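You operate a simulated robot arm through the tools that you are given. There is no shell and no other tool. Be economical: measure what you need, move in short steps, check, and stop when the job is done.

You run a simulated robot arm. Do the job below in one go: nothing can be reset, and whatever is moved stays where it is left.

## Task
Pull-test splice sample one: clamp it on the tester bed, pull the lever, put it back.
Fine: lever back and tester bar raised at the end.

It is judged by the outcome, as a careful person would: the job done as asked, and still so three seconds after it is handed in. It fails if anything else is knocked over, pushed out of place, dropped, spilled or broken.

## Robot
A 6-joint arm with a two-finger parallel gripper, fixed in place. Base frame: the origin is at the foot of the arm, x ahead of it, y to its left, z up. Lengths are in mm, angles in rad, forces in N, time in s.
With the tool pointing down near the work surface it reaches from about 140 to 840 mm from the base axis. Its first joint turns from -2.897 to 2.897 rad. Payload 3.91 kg.
The tool frame sits at the grasp point between the pads (the TCP): z along the fingers, y along the line on which they close. The tips reach 30 mm beyond it. The gripper opens to 110 mm. The fingers are 20 mm wide and 10 mm thick; the gripper's body (48 by 112 mm) begins 55 mm behind the TCP.
Orientation is that of the tool frame in the base frame, as a unit quaternion [x, y, z, w]. With the fingers straight down and closing along the base's y, the tool's x points along the base's -x, its y along +y and its z along -z.

## Interface
- The arm moves only by the tool play_rows. Its arguments are lists of equal length, an entry for each row: "slide": the shift along the tool's x, y, z in mm, a list of three; "turn": the turn, a rotation vector about the tool's x, y, z in degrees, a list of three; "grip": the gripper command, from -1 (fully open) to 1 (shut), values between in proportion. In form: {"slide": [[dx, dy, dz], ...], "turn": [[ax, ay, az], ...], "grip": [grip, ...]}. A call has 1 to 20 rows; each row shifts and turns the commanded pose from where the row before left it, along the tool's axes as they then stand. Each row takes 0.2 s and may step no farther than 50 mm and 0.15 rad from the row before; otherwise, or with a gripper value out of range, the whole call is refused. Where a pose cannot be reached the arm comes as near as it can. A force on the tool above 90 N (or 10 N above the force at the start of the call, whichever is more), or a blocked arm, ends the call early, and 0.2 s more pass. Each finger travels about 108 mm/s and halts on what it meets, pressing with about 45 N; the grip force reading is that of the motor and also rises with nothing between the fingers. The clock runs only during rows and for 0.2 s after the last one: add rows that do not move to give the fingers time. The reply holds the time, the measured pose of the TCP, the force on the tool along the base axes, the opening and the grip force, in the units named above and with some noise, and new pictures: "views" is both (left out), scene, wrist or none.
- Cameras (640 x 400 px; columns grow to the right, rows downward): "scene" is fixed at [400, -501.5, 1590.8]; the picture's right is [-0.17, 0.99, 0.00], its down [0.96, 0.17, -0.22] and it looks along [-0.21, -0.04, -0.98] (base axes); focal length 326 px, centre (320, 200). "wrist" rides on the gripper at [77, 7, -115] in the tool frame; the picture's right is [-0.09, 1.00, 0.00], its down [-0.80, -0.07, -0.59] and it looks along [-0.59, -0.05, 0.80] (tool axes); focal length 270 px, centre (320, 200). There is no depth. A picture from a camera that has moved, and an enlarged one, comes with that camera's place and axes in the base frame and with its lens.
- lift_body(by): slides the trunk up (or, below 0, down) by that many mm; the arm rides with it, the base frame stays. It gives what a move gives, with no picture.
- enlarge(camera, box): a new picture of the part [left, top, right, bottom] of that camera's present view, enlarged. No time passes.
- finish_job(): hands the job in; it is judged then, once.

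Work in short steps. Places have to be worked out from the pictures, the camera data and where the tool is seen: move nearer, look again, correct. Check each grasp and each placing, and mend what went wrong. You have 120 turns and 170 pictures in all, those below and enlarged ones among them. Open the gripper and draw the arm clear of the work before you hand the job in, unless the task says otherwise; then end with one line.

The tools are called as name(argument=value, ...) on one line, values as JSON. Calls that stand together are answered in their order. play_rows: Moves the arm, as the interface text tells. Its arguments: {"type":"object","properties":{"slide":{"type":"array","items":{"type":"array","items":{"type":"number"}}},"turn":{"type":"array","items":{"type":"array","items":{"type":"number"}}},"grip":{"type":"array","items":{"type":"number"}},"views":{"type":"string","enum":["both","scene","wrist","none"]}},"required":["slide","turn","grip"]} The other tools are called the same way: lift_body (by) slides the trunk up or down; enlarge (camera, box) takes an enlarged picture of a part of a camera's view; finish_job () hands the job in.

At the start:

```text
t: 0.0
position: [156.4, -409.0, 1187.9]
tcp_rot: [0.0, 1.0, 0.0, 0.0]
ft_force: [1.1, -0.5, 0.6]
grip_width: 110.0
gripper_force: 0.1
trunk travel left (down, up): [-425.0, 115.0]
```

scene: 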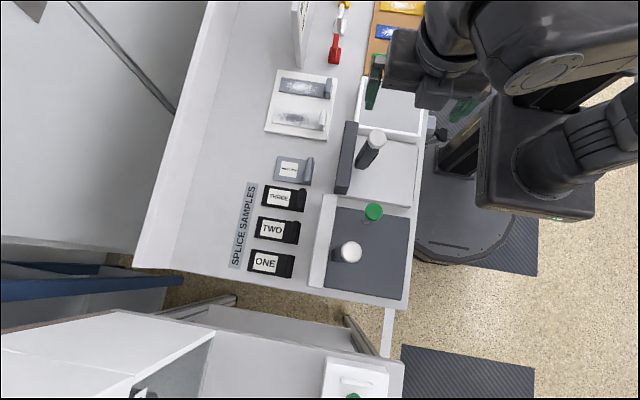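
wrist: 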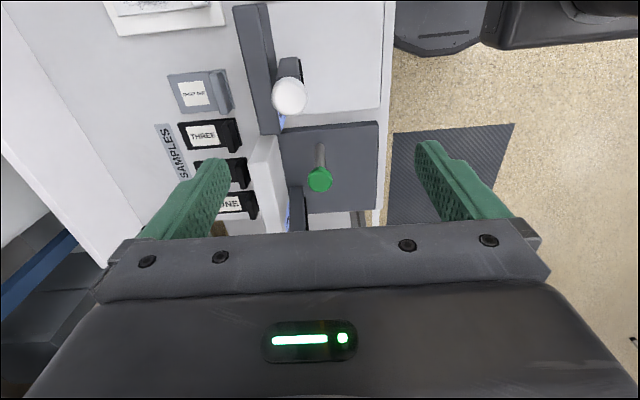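

I'll look closely at the samples and the tester before moving.

enlarge(camera="scene", box=[220, 170, 440, 310])

enlarge(camera="scene", box=[250, 60, 450, 210])

enlarge(camera="wrist", box=[150, 0, 410, 240])

```text
2.86 times, centred on (330, 240) of scene
camera zoom: at [400.0, -501.5, 1590.8], right [-0.17, 0.99, 0.0], down [0.96, 0.17, -0.22], along [-0.21, -0.04, -0.98], focal length 933 px, centre (291, 86)
```

zoom: 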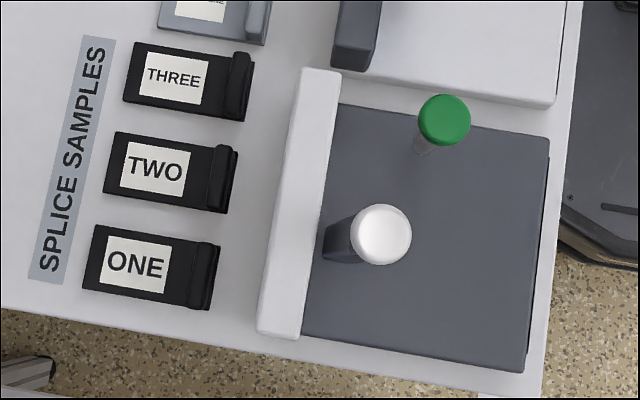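

```text
2.67 times, centred on (350, 135) of scene
camera zoom: at [400.0, -501.5, 1590.8], right [-0.17, 0.99, 0.0], down [0.96, 0.17, -0.22], along [-0.21, -0.04, -0.98], focal length 870 px, centre (240, 373)
```

zoom: 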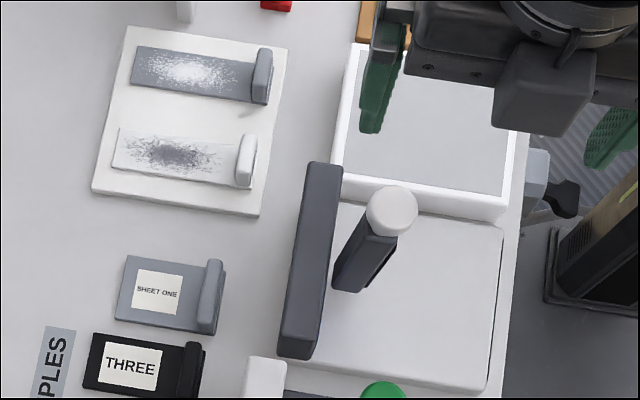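

```text
1.67 times, centred on (280, 120) of wrist
camera zoom: at [78.5, -402.6, 1303.1], right [0.09, 1.0, 0.0], down [0.8, -0.07, 0.59], along [0.59, -0.05, -0.8], focal length 450 px, centre (387, 333)
```

zoom: 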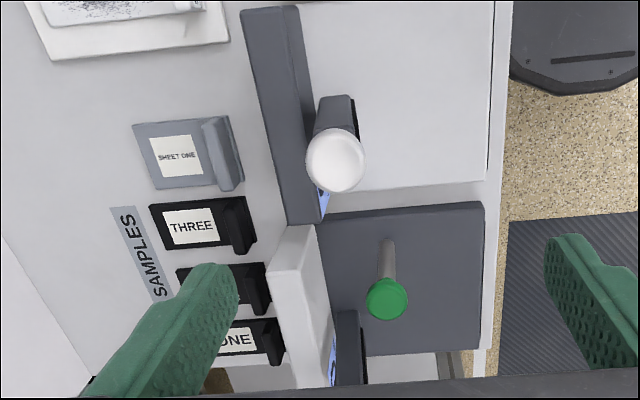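

Stereo on the green knob puts it at about (276, -421, 989). The white knob of the device at smaller x is near (151, -441, 1033), and sample ONE is around (402, -626). The device with the green lever looks like the tester, so I'll move to get a closer, clearer view from the sample side.

play_rows(slide=[[-19, -36, 6], [-19, -36, 6], [-19, -36, 6], [-19, -36, 6], [-18, -37, 6], [0, 0, 0]], turn=[[0, 0, 0], [0, 0, 0], [0, 0, 0], [0, 0, 0], [0, 0, 0], [0, 0, 0]], grip=[-1, -1, -1, -1, -1, -1])

```text
t: 1.4
position: [248.7, -593.4, 1158.6]
tcp_rot: [0.0, 1.0, 0.0, -0.001]
ft_force: [-0.5, 0.6, 1.1]
grip_width: 110.2
gripper_force: 0.0
trunk travel left (down, up): [-425.0, 115.0]
camera wrist: at [171.8, -586.5, 1273.5], right [0.09, 1.0, 0.0], down [0.8, -0.07, 0.59], along [0.59, -0.05, -0.8], focal length 270 px, centre (320, 200)
```

scene: 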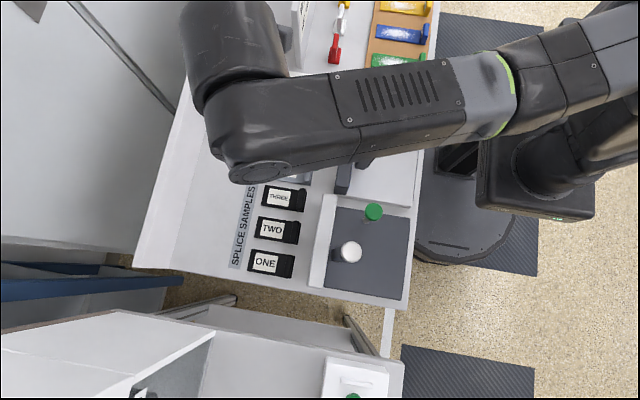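
wrist: 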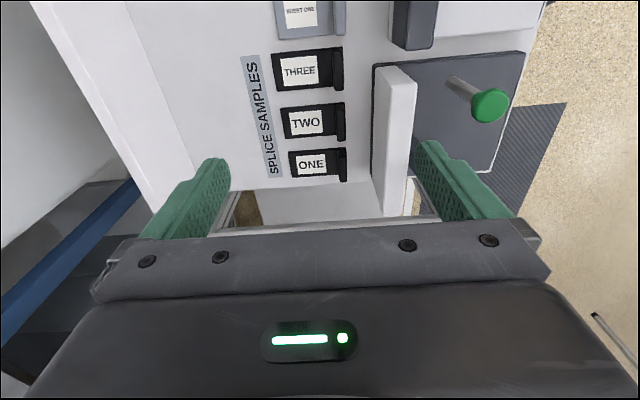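

Sample ONE is confirmed near (401, -622). I'll yaw the tool -90° over the tester so the camera looks across it from the sample side, staying above the knobs.

play_rows(slide=[[-27, 31, 5], [-27, 31, 5], [-27, 31, 5], [0, 0, 0], [0, 0, 0], [0, 0, 0], [0, 0, 0], [0, 0, 0], [0, 0, 0], [0, 0, 0], [0, 0, 0], [0, 0, 0], [0, 0, 0], [0, 0, 0], [0, 0, 0]], turn=[[0, 0, 0], [0, 0, 0], [0, 0, 0], [0, 0, -8.2], [0, 0, -8.2], [0, 0, -8.2], [0, 0, -8.2], [0, 0, -8.2], [0, 0, -8.2], [0, 0, -8.2], [0, 0, -8.2], [0, 0, -8.2], [0, 0, -8.2], [0, 0, -8.0], [0, 0, 0]], grip=[-1, -1, -1, -1, -1, -1, -1, -1, -1, -1, -1, -1, -1, -1, -1], views="wrist")

```text
t: 4.6
position: [328.9, -497.0, 1143.3]
tcp_rot: [0.708, -0.707, 0.0, 0.0]
ft_force: [0.8, 0.2, 0.0]
grip_width: 110.0
gripper_force: 0.1
trunk travel left (down, up): [-425.0, 115.0]
camera wrist: at [323.8, -574.5, 1257.8], right [-1.0, 0.09, 0.0], down [0.07, 0.8, 0.59], along [0.05, 0.59, -0.8], focal length 270 px, centre (320, 200)
```

wrist: 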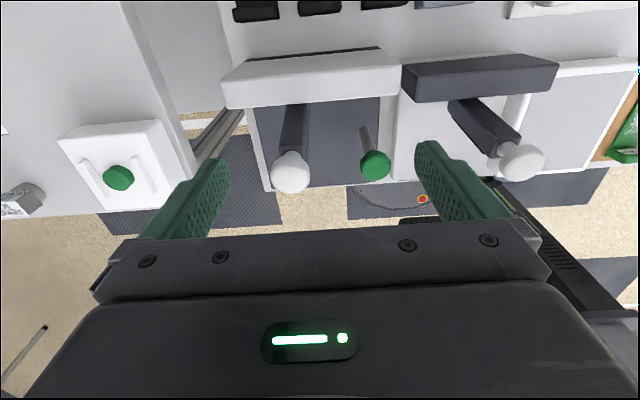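

enlarge(camera="wrist", box=[210, 20, 410, 200])

enlarge(camera="wrist", box=[390, 30, 590, 200])

enlarge(camera="wrist", box=[40, 100, 220, 230])

```text
2.22 times, centred on (310, 110) of wrist
camera zoom: at [323.8, -574.5, 1257.8], right [-1.0, 0.09, 0.0], down [0.07, 0.8, 0.59], along [0.05, 0.59, -0.8], focal length 601 px, centre (342, 400)
```

zoom: 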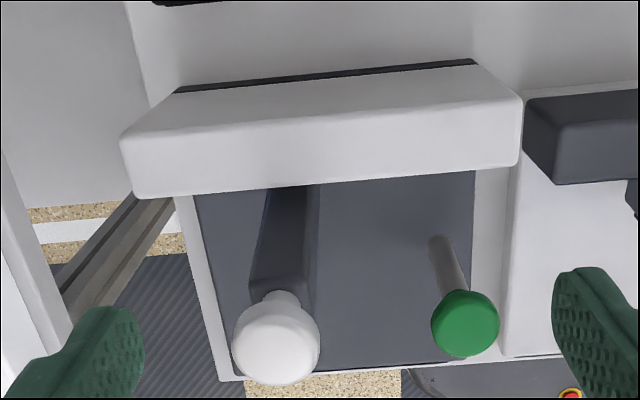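

```text
2.35 times, centred on (490, 115) of wrist
camera zoom: at [323.8, -574.5, 1257.8], right [-1.0, 0.09, 0.0], down [0.07, 0.8, 0.59], along [0.05, 0.59, -0.8], focal length 636 px, centre (-80, 400)
```

zoom: 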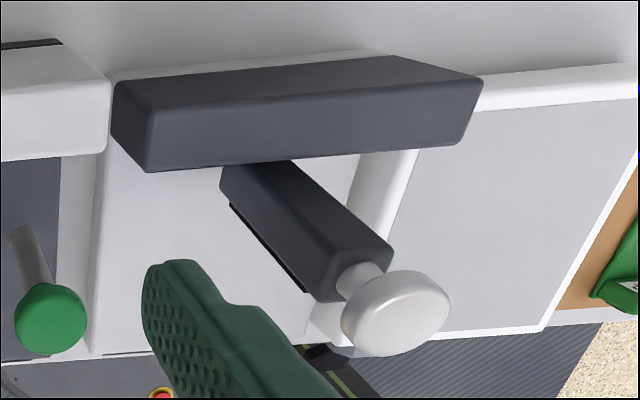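

```text
3.08 times, centred on (130, 165) of wrist
camera zoom: at [323.8, -574.5, 1257.8], right [-1.0, 0.09, 0.0], down [0.07, 0.8, 0.59], along [0.05, 0.59, -0.8], focal length 832 px, centre (905, 308)
```

zoom: 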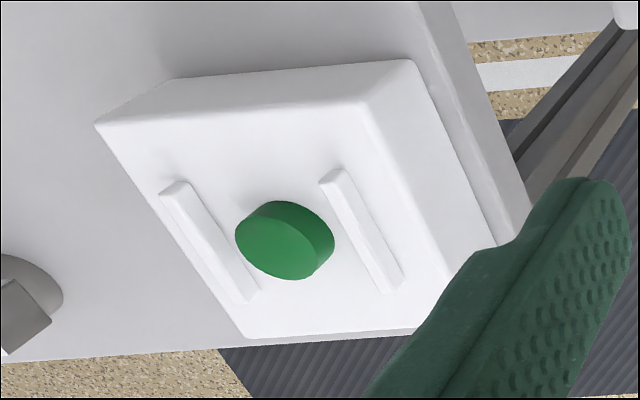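

The device with the green lever has a bed, a hinged bar with a white knob and a lever. I also noticed a bluish detail on the housings' +y faces, so I'll swing the camera round to view from the +y side.

play_rows(slide=[[0, 0, -10], [0, 0, -10], [0, 0, 0], [0, 0, 0], [0, 0, 0], [0, 0, 0], [0, 0, 0], [0, 0, 0], [0, 0, 0], [0, 0, 0], [0, 0, 0], [0, 0, 0], [0, 0, 0], [0, 0, 0], [0, 0, 0], [0, 0, 0], [0, 0, 0], [0, 0, 0], [0, 0, 0], [0, 0, 0]], turn=[[0, 0, 8.5], [0, 0, 8.5], [0, 0, 8.5], [0, 0, 8.5], [0, 0, 8.5], [0, 0, 8.5], [0, 0, 8.5], [0, 0, 8.5], [0, 0, 8.5], [0, 0, 8.5], [0, 0, 8.5], [0, 0, 8.5], [0, 0, 8.5], [0, 0, 8.5], [0, 0, 8.5], [0, 0, 8.5], [0, 0, 8.5], [0, 0, 8.5], [0, 0, 8.5], [0, 0, 8.5]], grip=[-1, -1, -1, -1, -1, -1, -1, -1, -1, -1, -1, -1, -1, -1, -1, -1, -1, -1, -1, -1], views="none")

play_rows(slide=[[40, 0, 0], [40, 0, 0], [40, 0, 0], [0, 0, 0]], turn=[[0, 0, 5], [0, 0, 5], [0, 0, 0], [0, 0, 0]], grip=[-1, -1, -1, -1], views="wrist")

```text
t: 8.8
position: [330.7, -498.8, 1163.2]
tcp_rot: [0.644, 0.765, 0.0, 0.001]
ft_force: [0.1, -0.9, 0.0]
grip_width: 109.9
gripper_force: 0.2
trunk travel left (down, up): [-425.0, 115.0]
```

```text
t: 9.8
position: [318.3, -378.9, 1162.8]
tcp_rot: [0.707, 0.707, 0.001, 0.0]
ft_force: [0.3, 0.2, 0.4]
grip_width: 109.9
gripper_force: 0.1
trunk travel left (down, up): [-425.0, 115.0]
camera wrist: at [324.6, -301.3, 1277.5], right [1.0, -0.09, 0.0], down [-0.07, -0.8, 0.59], along [-0.05, -0.59, -0.8], focal length 270 px, centre (320, 200)
```

wrist: 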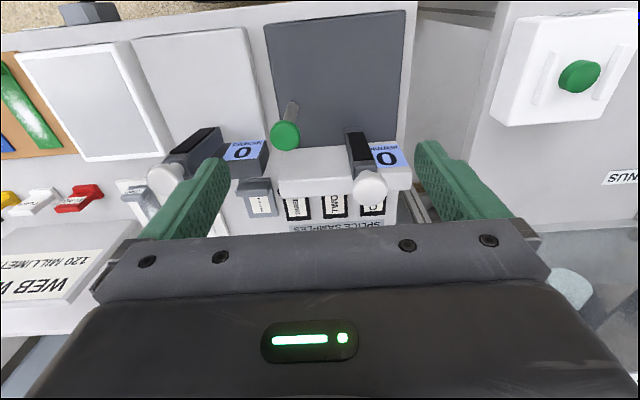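

enlarge(camera="wrist", box=[255, 70, 425, 215])

enlarge(camera="wrist", box=[130, 90, 290, 210])

enlarge(camera="wrist", box=[480, 0, 640, 200])

```text
2.76 times, centred on (340, 142) of wrist
camera zoom: at [324.6, -301.3, 1277.5], right [1.0, -0.09, 0.0], down [-0.07, -0.8, 0.59], along [-0.05, -0.59, -0.8], focal length 746 px, centre (265, 359)
```

zoom: 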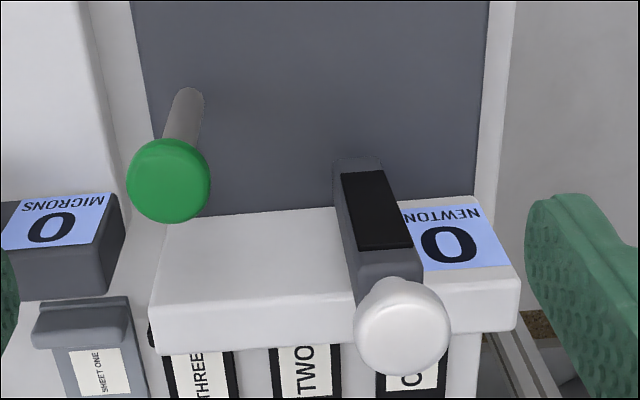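

```text
3.33 times, centred on (210, 150) of wrist
camera zoom: at [324.6, -301.3, 1277.5], right [1.0, -0.09, 0.0], down [-0.07, -0.8, 0.59], along [-0.05, -0.59, -0.8], focal length 901 px, centre (687, 367)
```

zoom: 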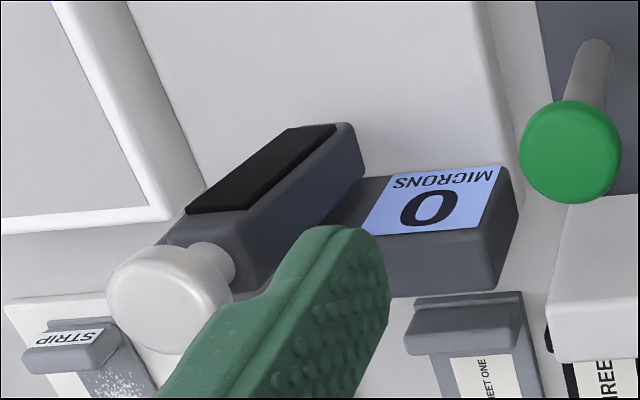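

```text
2.00 times, centred on (560, 100) of wrist
camera zoom: at [324.6, -301.3, 1277.5], right [1.0, -0.09, 0.0], down [-0.07, -0.8, 0.59], along [-0.05, -0.59, -0.8], focal length 541 px, centre (-160, 400)
```

zoom: 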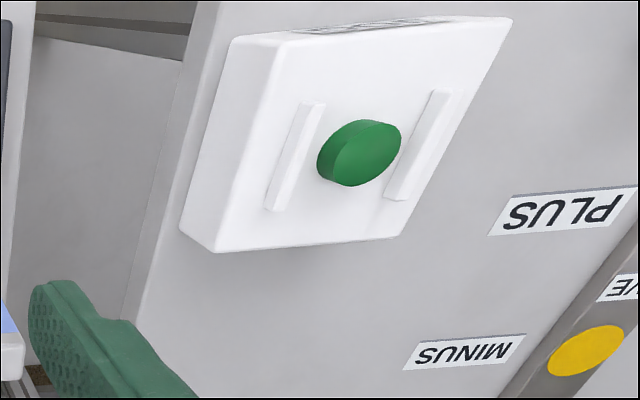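

The tester reads "NEWTON 0". Its bar stands upright at x≈362, with the knob at about (362, -456, 1050), and it will lower toward +y. The lever is upright at (277, -422). I'll go over sample ONE's raised tab, near (400, -571), with yaw 0 to measure it closely.

play_rows(slide=[[-48, 21, 0], [-48, 21, 0], [-48, 21, 0], [-48, 21, 0], [0, 0, 0], [0, 0, 0], [0, 0, 0], [0, 0, 0], [0, 0, 0], [0, 0, 0], [0, 0, 0], [0, 0, 0], [0, 0, 0], [0, 0, 0], [0, 0, 0], [0, 0, 40], [0, 0, 40], [0, 0, 40], [0, 0, 0]], turn=[[0, 0, 0], [0, 0, 0], [0, 0, 0], [0, 0, 0], [0, 0, -8.2], [0, 0, -8.2], [0, 0, -8.2], [0, 0, -8.2], [0, 0, -8.2], [0, 0, -8.2], [0, 0, -8.2], [0, 0, -8.2], [0, 0, -8.2], [0, 0, -8.2], [0, 0, -8.0], [0, 0, 0], [0, 0, 0], [0, 0, 0], [0, 0, 0]], grip=[-1, -1, -1, -1, -1, -1, -1, -1, -1, -1, -1, -1, -1, -1, -1, -1, -1, -1, -1], views="wrist")

```text
refused: row 1 steps farther than a row can; nothing moved
```

That step was just over 50 mm, so I'll split it into five rows.

play_rows(slide=[[-38, 17, 0], [-38, 17, 0], [-38, 17, 0], [-38, 17, 0], [-40, 16, 0], [0, 0, 0], [0, 0, 0], [0, 0, 0], [0, 0, 0], [0, 0, 0], [0, 0, 0], [0, 0, 0], [0, 0, 0], [0, 0, 0], [0, 0, 0], [0, 0, 0], [0, 0, 40], [0, 0, 40], [0, 0, 40], [0, 0, 0]], turn=[[0, 0, 0], [0, 0, 0], [0, 0, 0], [0, 0, 0], [0, 0, 0], [0, 0, -8.2], [0, 0, -8.2], [0, 0, -8.2], [0, 0, -8.2], [0, 0, -8.2], [0, 0, -8.2], [0, 0, -8.2], [0, 0, -8.2], [0, 0, -8.2], [0, 0, -8.2], [0, 0, -8.0], [0, 0, 0], [0, 0, 0], [0, 0, 0], [0, 0, 0]], grip=[-1, -1, -1, -1, -1, -1, -1, -1, -1, -1, -1, -1, -1, -1, -1, -1, -1, -1, -1, -1], views="wrist")

```text
t: 14.0
position: [402.9, -569.3, 1043.3]
tcp_rot: [0.0, 1.0, -0.001, 0.0]
ft_force: [0.2, -0.5, -0.5]
grip_width: 109.9
gripper_force: 0.0
trunk travel left (down, up): [-425.0, 115.0]
camera wrist: at [326.4, -562.0, 1158.3], right [0.09, 1.0, 0.0], down [0.8, -0.07, 0.59], along [0.59, -0.05, -0.8], focal length 270 px, centre (320, 200)
```

wrist: 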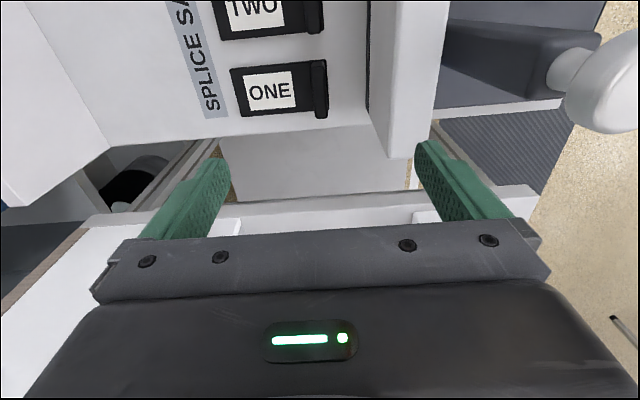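

enlarge(camera="wrist", box=[190, 20, 390, 145])

```text
3.20 times, centred on (290, 82) of wrist
camera zoom: at [326.4, -562.0, 1158.3], right [0.09, 1.0, 0.0], down [0.8, -0.07, 0.59], along [0.59, -0.05, -0.8], focal length 865 px, centre (416, 576)
```

zoom: 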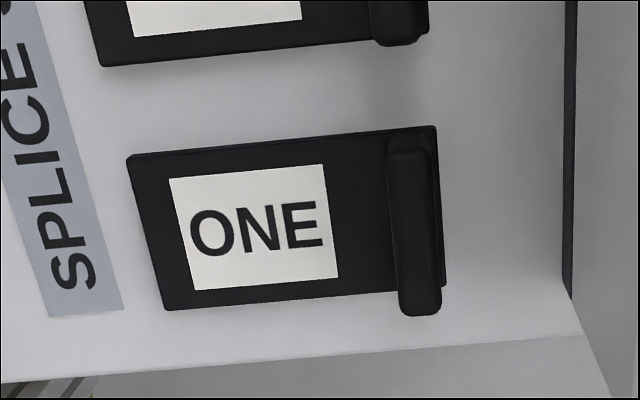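

Sample ONE spans x 375–425, y -660 to -559. Its tab is near y≈-567.5 with its top at about z 880. The tester housing rises to about z 960 next to it, so I'll grip the tab by its ends along x (yaw -90) to keep the gripper body clear.

play_rows(slide=[[3, 2, 0], [0, 0, 0], [0, 0, 0], [0, 0, 0], [0, 0, 0], [0, 0, 0], [0, 0, 0], [0, 0, 0], [0, 0, 0], [0, 0, 0], [0, 0, 0], [0, 0, 30], [0, 0, 30], [0, 0, 0]], turn=[[0, 0, -8.2], [0, 0, -8.2], [0, 0, -8.2], [0, 0, -8.2], [0, 0, -8.2], [0, 0, -8.2], [0, 0, -8.2], [0, 0, -8.2], [0, 0, -8.2], [0, 0, -8.2], [0, 0, -8.0], [0, 0, 0], [0, 0, 0], [0, 0, 0]], grip=[-1, -1, -1, -1, -1, -1, -0.16, -0.16, -0.16, -0.16, -0.16, -0.16, -0.16, -0.16])

```text
t: 17.0
position: [401.8, -566.8, 983.7]
tcp_rot: [0.708, -0.707, 0.0, 0.0]
ft_force: [0.9, 0.9, -0.2]
grip_width: 63.8
gripper_force: 0.1
trunk travel left (down, up): [-425.0, 115.0]
camera wrist: at [394.0, -644.2, 1097.5], right [-1.0, 0.09, 0.0], down [0.07, 0.8, 0.59], along [0.05, 0.59, -0.8], focal length 270 px, centre (320, 200)
```

scene: 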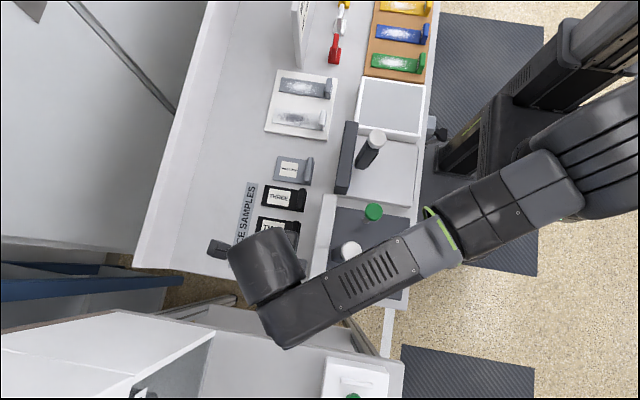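
wrist: 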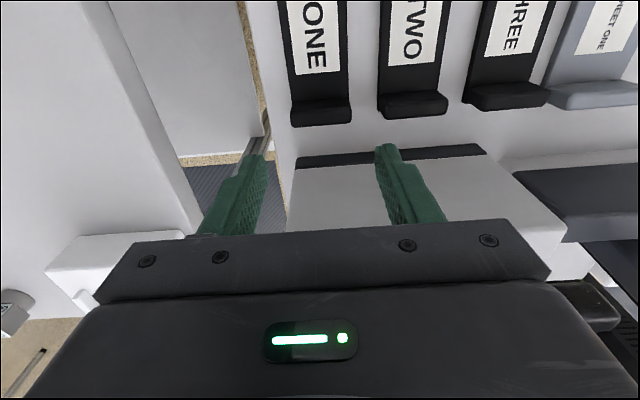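

The tab is centred at about x 399.5. The forearm passes near the upright bar, so before descending I'll raise the trunk 100 mm to make it slope down more steeply and clear the bar.

lift_body(by=100)

play_rows(slide=[[0, 1, 30], [0, 1, 30], [0, 0, 30], [0, 0, 30], [0, 0, 20], [0, 0, 0]], turn=[[0, 0, 0], [0, 0, 0], [0, 0, 0], [0, 0, 0], [0, 0, 0], [0, 0, 0]], grip=[-0.16, -0.16, -0.16, -0.16, -0.16, -0.16])

```text
t: 18.3
position: [401.6, -568.3, 1083.3]
tcp_rot: [0.707, -0.707, 0.0, 0.0]
ft_force: [-0.5, 0.1, -0.4]
grip_width: 63.9
gripper_force: 0.0
trunk travel left (down, up): [-525.0, 15.0]
```

```text
t: 19.7
position: [399.5, -567.7, 944.2]
tcp_rot: [-0.707, 0.707, 0.0, 0.0]
ft_force: [0.6, 0.0, -0.4]
grip_width: 63.8
gripper_force: 0.1
trunk travel left (down, up): [-525.0, 15.0]
camera wrist: at [392.0, -644.5, 1058.6], right [-1.0, 0.09, 0.0], down [0.07, 0.8, 0.59], along [0.05, 0.59, -0.8], focal length 270 px, centre (320, 200)
```

scene: 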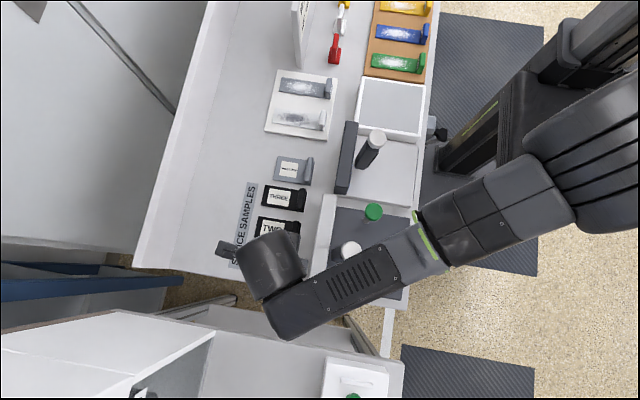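
wrist: 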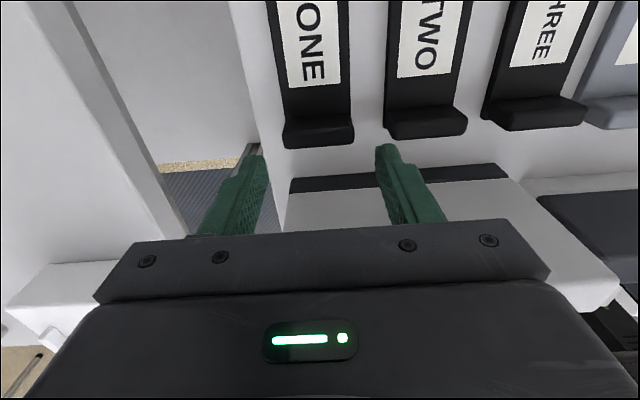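

enlarge(camera="wrist", box=[260, 80, 420, 180])

```text
4.00 times, centred on (340, 130) of wrist
camera zoom: at [392.0, -644.5, 1058.6], right [-1.0, 0.09, 0.0], down [0.07, 0.8, 0.59], along [0.05, 0.59, -0.8], focal length 1081 px, centre (240, 480)
```

zoom: 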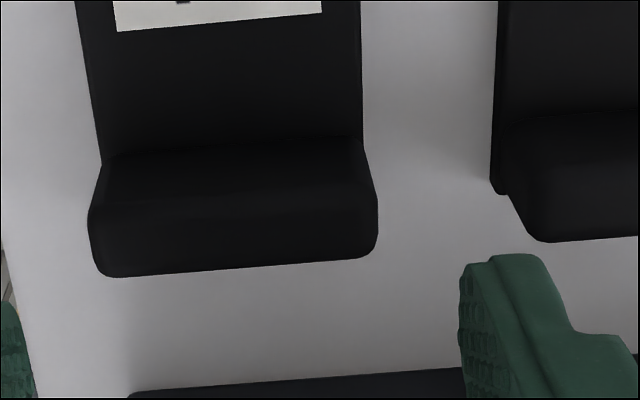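

The tab measures z 855–881, y -572 to -560, x 374–424. I'll descend 56 mm so the tips sit just above sample-base level, then close.

play_rows(slide=[[-1, 0, 20], [0, 0, 20], [0, 0, 16], [0, 0, 0], [0, 0, 0], [0, 0, 0], [0, 0, 0]], turn=[[0, 0, 0], [0, 0, 0], [0, 0, 0], [0, 0, 0], [0, 0, 0], [0, 0, 0], [0, 0, 0]], grip=[-0.16, -0.16, -0.16, -0.16, 0.3, 0.3, 0.3], views="wrist")

```text
t: 21.3
position: [399.7, -569.0, 886.7]
tcp_rot: [0.707, -0.707, -0.001, 0.0]
ft_force: [-0.2, -1.0, -0.1]
grip_width: 49.3
gripper_force: 44.9
trunk travel left (down, up): [-525.0, 15.0]
camera wrist: at [393.5, -644.6, 1000.9], right [-1.0, 0.09, 0.0], down [0.07, 0.8, 0.59], along [0.05, 0.59, -0.8], focal length 270 px, centre (320, 200)
```

wrist: 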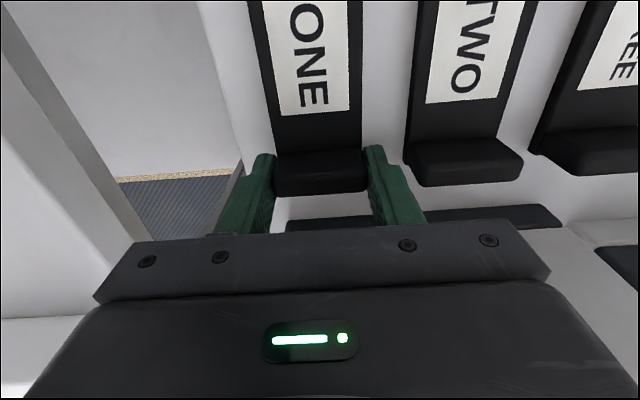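

Gripped at 49.3 mm. I'll lift straight up to about z 1130, so the sample will clear the knob on the way across.

play_rows(slide=[[0, 0, -20], [0, 0, -40], [0, 0, -45], [0, 0, -45], [0, 0, -45], [0, 0, -48], [0, 0, 0]], turn=[[0, 0, 0], [0, 0, 0], [0, 0, 0], [0, 0, 0], [0, 0, 0], [0, 0, 0], [0, 0, 0]], grip=[0.3, 0.3, 0.3, 0.3, 0.3, 0.3, 0.3])

```text
t: 22.9
position: [404.9, -567.3, 1133.1]
tcp_rot: [-0.707, 0.707, -0.001, 0.0]
ft_force: [0.1, -0.5, -0.5]
grip_width: 49.4
gripper_force: 44.9
trunk travel left (down, up): [-525.0, 15.0]
camera wrist: at [397.9, -644.0, 1247.4], right [-1.0, 0.09, 0.0], down [0.07, 0.8, 0.59], along [0.05, 0.59, -0.8], focal length 270 px, centre (320, 200)
```

scene: 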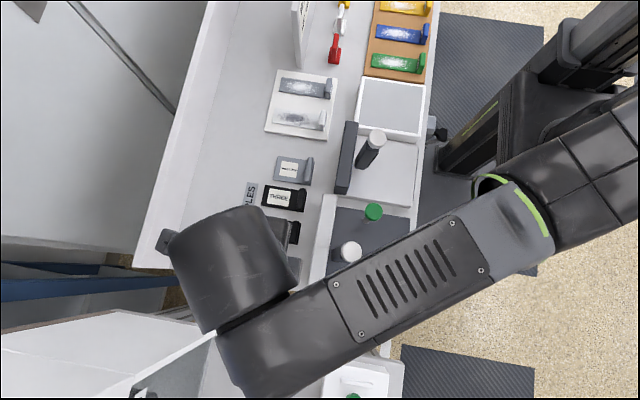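
wrist: 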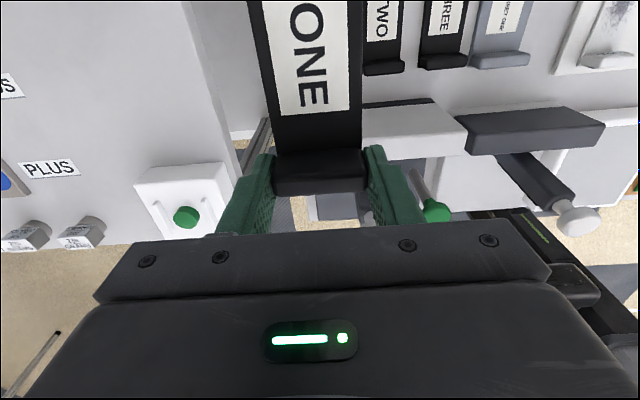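

The sample is held well. Next I'll move over the bed to (415, -388) and rotate +90° so the tab points to +x, clear of the bar.

play_rows(slide=[[-45, -2, 0], [-45, -3, 0], [-45, -3, 0], [-44, -3, 0], [0, 0, 0], [0, 0, 0], [0, 0, 0], [0, 0, 0], [0, 0, 0], [0, 0, 0], [0, 0, 0], [0, 0, 0], [0, 0, 0], [0, 0, 0], [0, 0, 0], [0, 0, 0]], turn=[[0, 0, 0], [0, 0, 0], [0, 0, 0], [0, 0, 0], [0, 0, 8.2], [0, 0, 8.2], [0, 0, 8.2], [0, 0, 8.2], [0, 0, 8.2], [0, 0, 8.2], [0, 0, 8.2], [0, 0, 8.2], [0, 0, 8.2], [0, 0, 8.2], [0, 0, 8.0], [0, 0, 0]], grip=[0.3, 0.3, 0.3, 0.3, 0.3, 0.3, 0.3, 0.3, 0.3, 0.3, 0.3, 0.3, 0.3, 0.3, 0.3, 0.3])

```text
t: 26.3
position: [410.2, -386.6, 1130.8]
tcp_rot: [0.001, 1.0, 0.0, 0.0]
ft_force: [-1.2, -0.6, -1.4]
grip_width: 49.4
gripper_force: 44.7
trunk travel left (down, up): [-525.0, 15.0]
camera wrist: at [333.3, -379.9, 1245.2], right [0.09, 1.0, 0.0], down [0.8, -0.07, 0.59], along [0.59, -0.05, -0.8], focal length 270 px, centre (320, 200)
```

scene: 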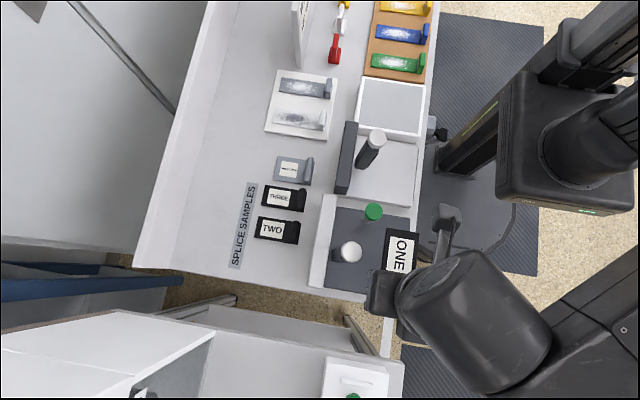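
wrist: 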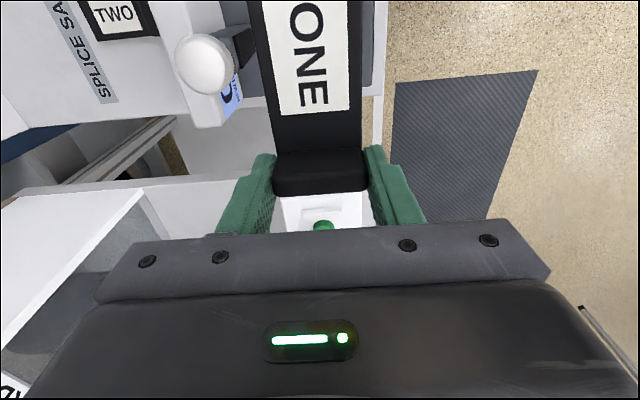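

The knob is confirmed at about (361, -459, 1050). The sample, at y -412 to -362, clears it. I'll descend part way and check.

play_rows(slide=[[-4, 0, 30], [0, 0, 40], [0, 0, 40], [0, 0, 40], [0, 0, 30], [0, 0, 0]], turn=[[0, 0, 0], [0, 0, 0], [0, 0, 0], [0, 0, 0], [0, 0, 0], [0, 0, 0]], grip=[0.3, 0.3, 0.3, 0.3, 0.3, 0.3])

```text
t: 27.7
position: [413.5, -388.5, 949.8]
tcp_rot: [-0.001, 1.0, 0.0, 0.0]
ft_force: [-0.1, 0.0, -0.8]
grip_width: 49.2
gripper_force: 45.2
trunk travel left (down, up): [-525.0, 15.0]
camera wrist: at [336.5, -381.8, 1065.2], right [0.09, 1.0, 0.0], down [0.8, -0.07, 0.59], along [0.59, -0.05, -0.8], focal length 270 px, centre (320, 200)
```

scene: 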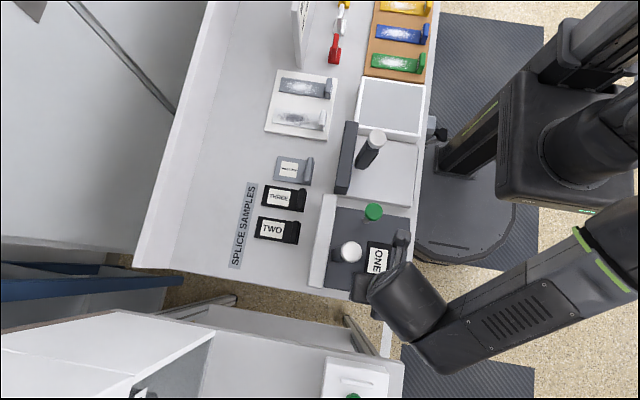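
wrist: 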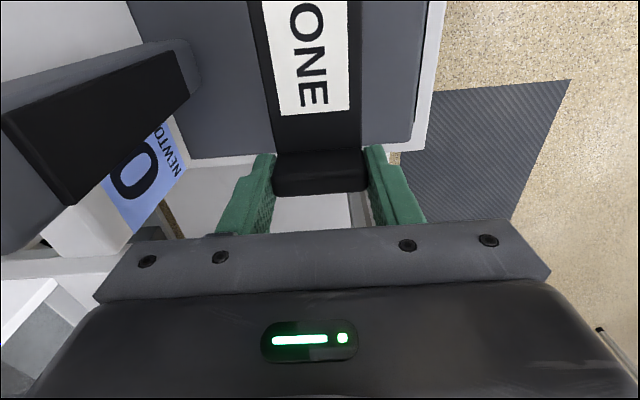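

Clear of the bar, with bed edges at x≈434 and y≈-316. I'll keep descending in small steps and watch the force.

play_rows(slide=[[0, 0, 15], [0, 0, 12], [0, 0, 5], [0, 0, 0]], turn=[[0, 0, 0], [0, 0, 0], [0, 0, 0], [0, 0, 0]], grip=[0.3, 0.3, 0.3, 0.3])

```text
t: 28.7
position: [415.1, -387.9, 918.3]
tcp_rot: [0.0, 1.0, 0.0, 0.0]
ft_force: [0.2, -0.4, -1.1]
grip_width: 49.5
gripper_force: 45.3
trunk travel left (down, up): [-525.0, 15.0]
camera wrist: at [337.7, -381.4, 1033.3], right [0.09, 1.0, 0.0], down [0.8, -0.07, 0.59], along [0.59, -0.05, -0.8], focal length 270 px, centre (320, 200)
```

scene: 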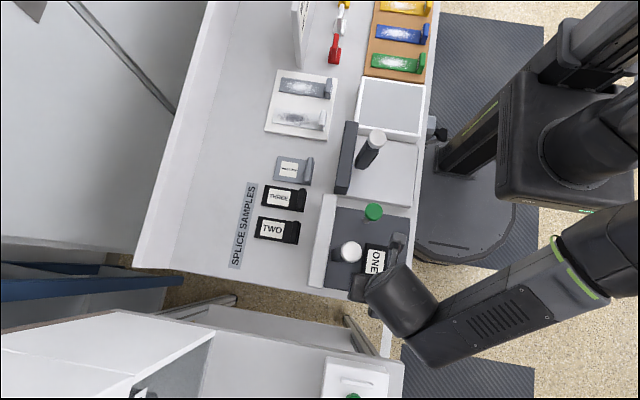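
wrist: 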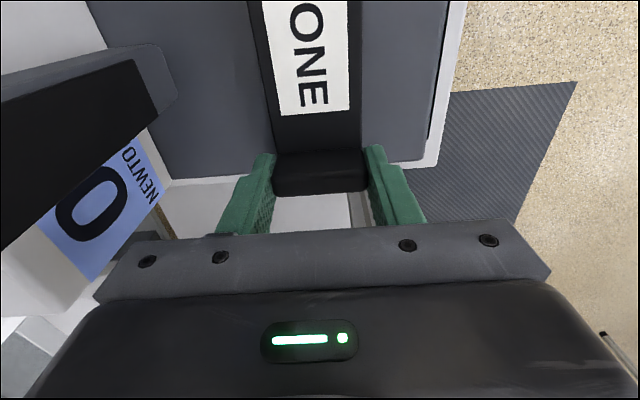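

play_rows(slide=[[0, 0, 3], [0, 0, 3], [0, 0, 0]], turn=[[0, 0, 0], [0, 0, 0], [0, 0, 0]], grip=[0.3, 0.3, 0.3], views="wrist")

```text
t: 29.5
position: [414.4, -387.9, 911.8]
tcp_rot: [0.0, 1.0, 0.0, 0.0]
ft_force: [-0.6, -0.1, -0.3]
grip_width: 49.3
gripper_force: 45.0
trunk travel left (down, up): [-525.0, 15.0]
camera wrist: at [336.7, -380.5, 1026.1], right [0.09, 1.0, 0.0], down [0.8, -0.07, 0.59], along [0.59, -0.05, -0.8], focal length 270 px, centre (320, 200)
```

wrist: 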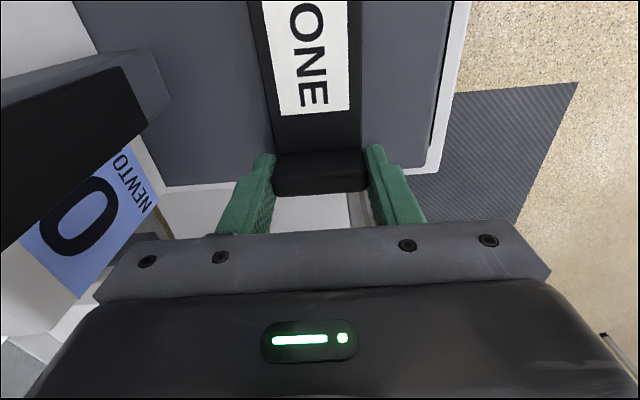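

No contact yet, so I'll continue down in small steps.

play_rows(slide=[[0, 0, 2], [0, 0, 2], [0, 0, 2], [0, 0, 0]], turn=[[0, 0, 0], [0, 0, 0], [0, 0, 0], [0, 0, 0]], grip=[0.3, 0.3, 0.3, 0.3], views="none")

play_rows(slide=[[0, 0, 1.5], [0, 0, 1.5], [0, 0, 0]], turn=[[0, 0, 0], [0, 0, 0], [0, 0, 0]], grip=[0.3, 0.3, 0.3], views="none")

```text
t: 30.5
position: [412.9, -387.0, 908.1]
tcp_rot: [-0.001, 1.0, -0.003, 0.002]
ft_force: [4.7, -3.6, 41.3]
grip_width: 50.0
gripper_force: 44.9
trunk travel left (down, up): [-525.0, 15.0]
```

```text
t: 31.3
position: [413.0, -385.9, 905.0]
tcp_rot: [0.0, 1.0, 0.0, 0.001]
ft_force: [2.7, -2.6, 41.6]
grip_width: 49.6
gripper_force: 44.8
trunk travel left (down, up): [-525.0, 15.0]
```

Contact at about z 908 with 41 N, so the sample is on the bed. I'll release and look.

play_rows(slide=[[0, 0, -2], [0, 0, 0], [0, 0, 0]], turn=[[0, 0, 0], [0, 0, 0], [0, 0, 0]], grip=[-0.2, -0.2, -0.2], views="none")

play_rows(slide=[[0, 0, -30], [0, 0, -40], [0, 0, -40], [0, 0, -40], [0, 0, 0]], turn=[[0, 0, 0], [0, 0, 0], [0, 0, 0], [0, 0, 0], [0, 0, 0]], grip=[-0.2, -0.2, -0.2, -0.2, -0.2])

```text
t: 32.1
position: [412.3, -384.0, 905.3]
tcp_rot: [0.0, 1.0, 0.002, -0.001]
ft_force: [2.4, -3.9, 17.1]
grip_width: 67.1
gripper_force: 2.4
trunk travel left (down, up): [-525.0, 15.0]
```

```text
t: 33.3
position: [410.1, -389.8, 1055.9]
tcp_rot: [0.0, 1.0, 0.0, 0.0]
ft_force: [-0.3, -0.2, -0.1]
grip_width: 66.0
gripper_force: 0.0
trunk travel left (down, up): [-525.0, 15.0]
camera wrist: at [333.2, -383.1, 1169.8], right [0.09, 1.0, 0.0], down [0.8, -0.07, 0.59], along [0.59, -0.05, -0.8], focal length 270 px, centre (320, 200)
```

scene: 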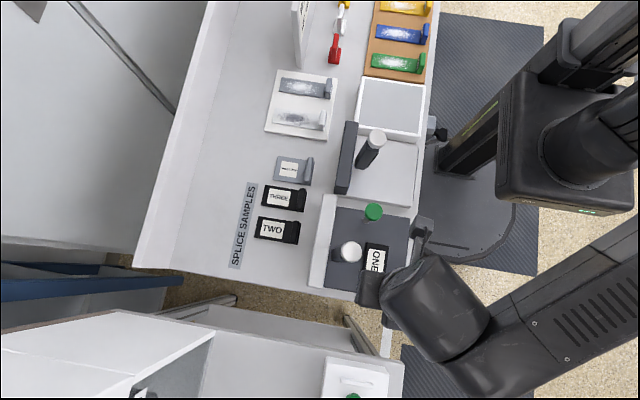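
wrist: 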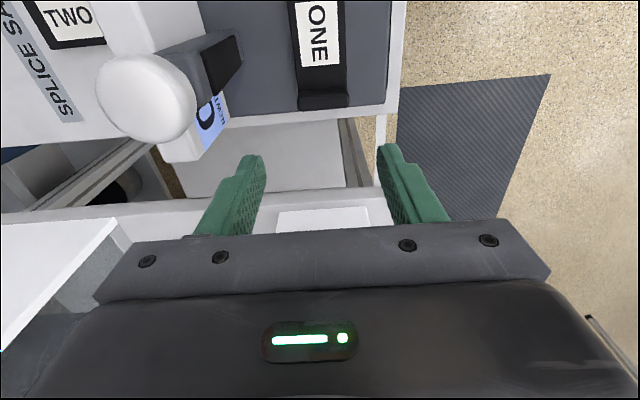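

The sample is lying well aligned on the bed. I'll rise, move over the bar knob and yaw to +90°, so the fingers close along x and the knob can pivot in the grip while the camera sees the display.

play_rows(slide=[[0, 0, -50], [0, 0, -45], [25, -35, 0], [25, -34, 0], [0, 0, 0], [0, 0, 0], [0, 0, 0], [0, 0, 0], [0, 0, 0], [0, 0, 0], [0, 0, 0], [0, 0, 0], [0, 0, 0], [0, 0, 0], [0, 0, 0], [0, 0, 0]], turn=[[0, 0, 0], [0, 0, 0], [0, 0, 0], [0, 0, 0], [0, 0, 8.2], [0, 0, 8.2], [0, 0, 8.2], [0, 0, 8.2], [0, 0, 8.2], [0, 0, 8.2], [0, 0, 8.2], [0, 0, 8.2], [0, 0, 8.2], [0, 0, 8.2], [0, 0, 8.0], [0, 0, 0]], grip=[-0.5, -0.5, -0.5, -0.5, -0.5, -0.5, -0.5, -0.5, -0.5, -0.5, -0.5, -0.5, -0.5, -0.5, -0.5, -0.5])

```text
t: 36.7
position: [363.1, -454.1, 1149.5]
tcp_rot: [0.708, 0.706, 0.0, 0.001]
ft_force: [0.2, 0.2, -0.5]
grip_width: 82.3
gripper_force: 0.0
trunk travel left (down, up): [-525.0, 15.0]
camera wrist: at [370.3, -378.1, 1264.4], right [1.0, -0.09, 0.0], down [-0.07, -0.8, 0.59], along [-0.05, -0.59, -0.8], focal length 270 px, centre (320, 200)
```

scene: 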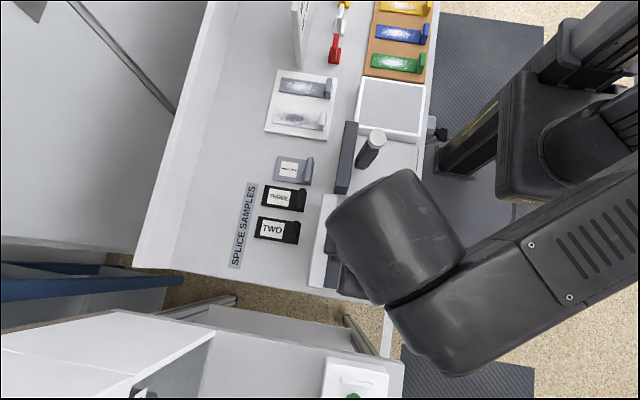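
wrist: 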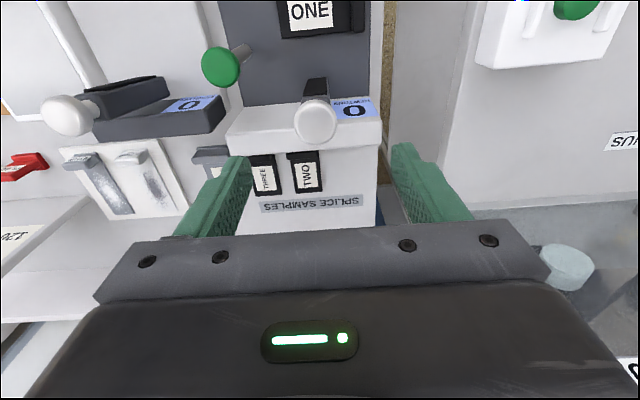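

The knob is at about (360, -457, 1050), right below. I'll descend to grip it slightly above its centre.

play_rows(slide=[[-2, -3, 30], [-1, 0, 30], [0, 0, 30], [0, 0, 0]], turn=[[0, 0, 0], [0, 0, 0], [0, 0, 0], [0, 0, 0]], grip=[-0.5, -0.5, -0.5, -0.5], views="wrist")

```text
t: 37.7
position: [359.1, -457.2, 1058.4]
tcp_rot: [0.708, 0.707, 0.0, 0.001]
ft_force: [0.3, -0.6, -0.6]
grip_width: 82.5
gripper_force: 0.0
trunk travel left (down, up): [-525.0, 15.0]
camera wrist: at [366.1, -380.7, 1173.3], right [1.0, -0.09, 0.0], down [-0.07, -0.8, 0.59], along [-0.05, -0.59, -0.8], focal length 270 px, centre (320, 200)
```

wrist: 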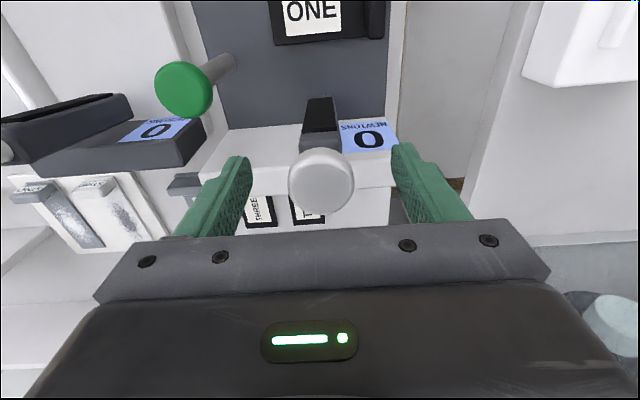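

Centred on the knob; closing now.

play_rows(slide=[[0, 0, 0], [0, 0, 0], [0, 0, 0], [0, 0, 0]], turn=[[0, 0, 0], [0, 0, 0], [0, 0, 0], [0, 0, 0]], grip=[0.6, 0.6, 0.6, 0.6], views="wrist")

```text
t: 38.7
position: [359.2, -457.7, 1058.8]
tcp_rot: [0.707, 0.707, 0.0, 0.0]
ft_force: [4.3, -0.1, -0.1]
grip_width: 33.2
gripper_force: 44.8
trunk travel left (down, up): [-525.0, 15.0]
camera wrist: at [366.7, -380.6, 1173.4], right [1.0, -0.09, 0.0], down [-0.07, -0.8, 0.59], along [-0.05, -0.59, -0.8], focal length 270 px, centre (320, 200)
```

wrist: 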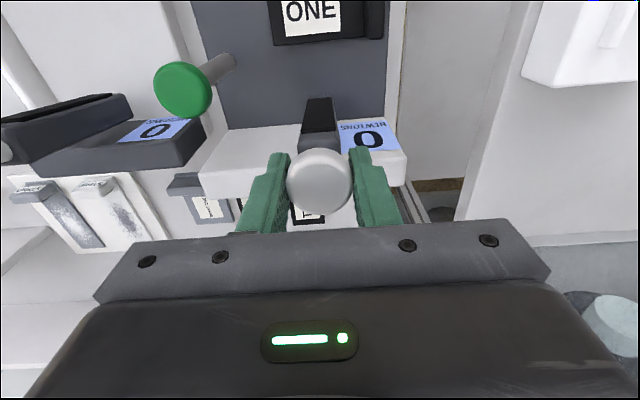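

Gripped at 33 mm. I'll try the first ~10° of the arc toward +y and read the force to check the hinge model.

play_rows(slide=[[14, 0, 0.6], [14, 0, 1.8], [0, 0, 0]], turn=[[0, 0, 0], [0, 0, 0], [0, 0, 0]], grip=[0.6, 0.6, 0.6], views="wrist")

```text
t: 39.5
position: [359.5, -431.0, 1055.6]
tcp_rot: [0.707, 0.708, 0.001, 0.0]
ft_force: [3.7, -6.7, -2.4]
grip_width: 33.2
gripper_force: 44.7
trunk travel left (down, up): [-525.0, 15.0]
camera wrist: at [366.7, -355.1, 1171.1], right [1.0, -0.09, 0.0], down [-0.07, -0.8, 0.59], along [-0.05, -0.59, -0.8], focal length 270 px, centre (320, 200)
```

wrist: 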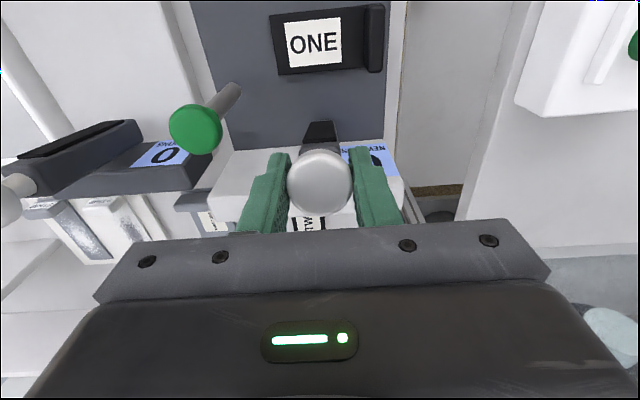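

The knob follows with low force. Continuing the arc to ~30°.

play_rows(slide=[[13.5, 0, 3.0], [13.1, 0, 4.1], [12.8, 0, 5.3], [12.2, 0, 6.4], [0, 0, 0]], turn=[[0, 0, 0], [0, 0, 0], [0, 0, 0], [0, 0, 0], [0, 0, 0]], grip=[0.6, 0.6, 0.6, 0.6, 0.6], views="wrist")

```text
t: 40.7
position: [359.9, -381.5, 1039.2]
tcp_rot: [0.708, 0.707, 0.0, 0.0]
ft_force: [-2.0, -9.5, -0.7]
grip_width: 33.1
gripper_force: 44.9
trunk travel left (down, up): [-525.0, 15.0]
camera wrist: at [366.7, -304.5, 1153.5], right [1.0, -0.09, 0.0], down [-0.07, -0.8, 0.59], along [-0.05, -0.59, -0.8], focal length 270 px, centre (320, 200)
```

wrist: 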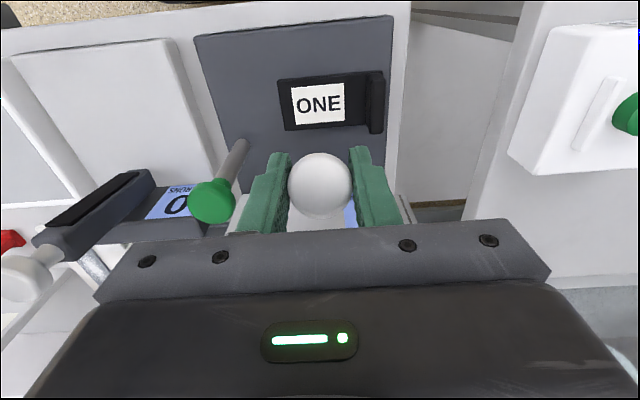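

Forces stay low. Continuing to ~60°.

play_rows(slide=[[11.6, 0, 7.4], [11, 0, 8.4], [10.1, 0, 9.3], [9.3, 0, 10.1], [8.4, 0, 11], [7.4, 0, 11.6], [0, 0, 0]], turn=[[0, 0, 0], [0, 0, 0], [0, 0, 0], [0, 0, 0], [0, 0, 0], [0, 0, 0], [0, 0, 0]], grip=[0.6, 0.6, 0.6, 0.6, 0.6, 0.6, 0.6])

```text
t: 42.3
position: [359.4, -321.7, 981.3]
tcp_rot: [0.706, 0.708, -0.001, -0.001]
ft_force: [-2.9, -5.8, 3.2]
grip_width: 33.1
gripper_force: 44.8
trunk travel left (down, up): [-525.0, 15.0]
camera wrist: at [366.8, -244.8, 1096.6], right [1.0, -0.09, 0.0], down [-0.07, -0.8, 0.59], along [-0.05, -0.59, -0.81], focal length 270 px, centre (320, 200)
```

scene: 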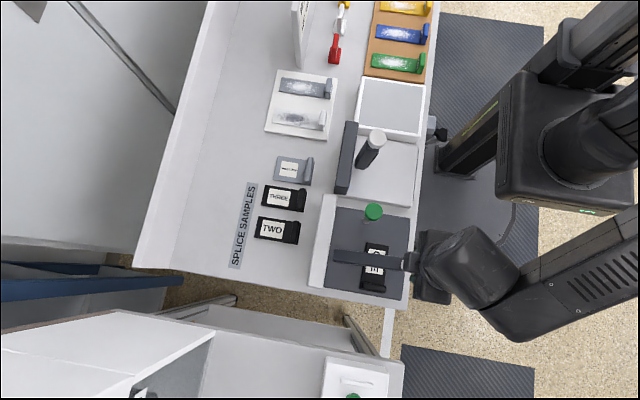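
wrist: 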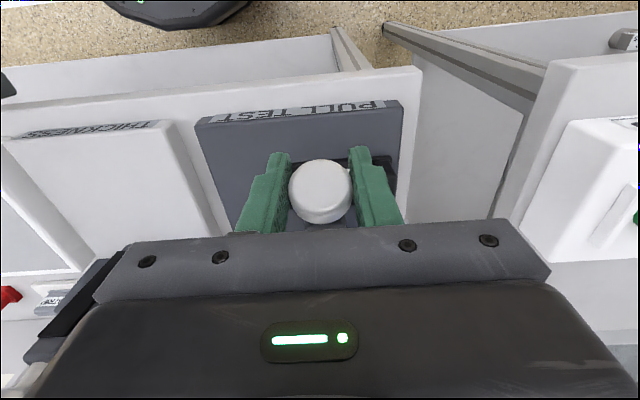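

The front face reads "PULL TEST", so this is the right machine. Continuing to ~80°.

play_rows(slide=[[6.4, 0, 12.2], [5.3, 0, 12.8], [4.1, 0, 13.1], [3.0, 0, 13.5], [0, 0, 0]], turn=[[0, 0, 0], [0, 0, 0], [0, 0, 0], [0, 0, 0], [0, 0, 0]], grip=[0.6, 0.6, 0.6, 0.6, 0.6])

```text
t: 43.5
position: [358.3, -302.4, 930.0]
tcp_rot: [0.707, 0.707, 0.001, 0.0]
ft_force: [-7.4, 6.5, 5.7]
grip_width: 33.2
gripper_force: 44.1
trunk travel left (down, up): [-525.0, 15.0]
camera wrist: at [366.8, -225.7, 1044.2], right [1.0, -0.09, 0.0], down [-0.07, -0.8, 0.59], along [-0.05, -0.59, -0.8], focal length 270 px, centre (320, 200)
```

scene: 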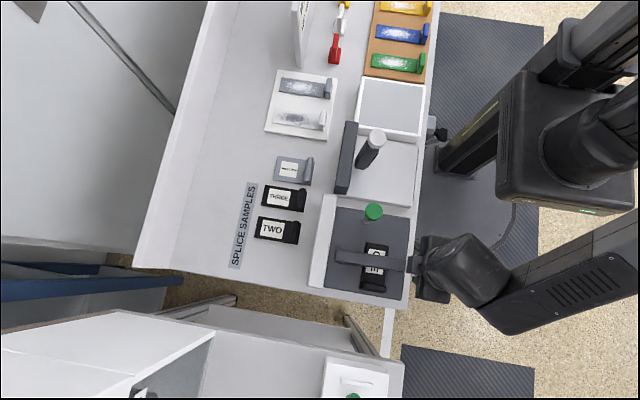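
wrist: 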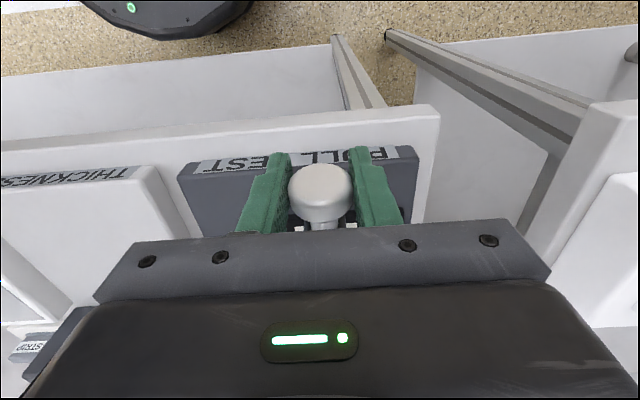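

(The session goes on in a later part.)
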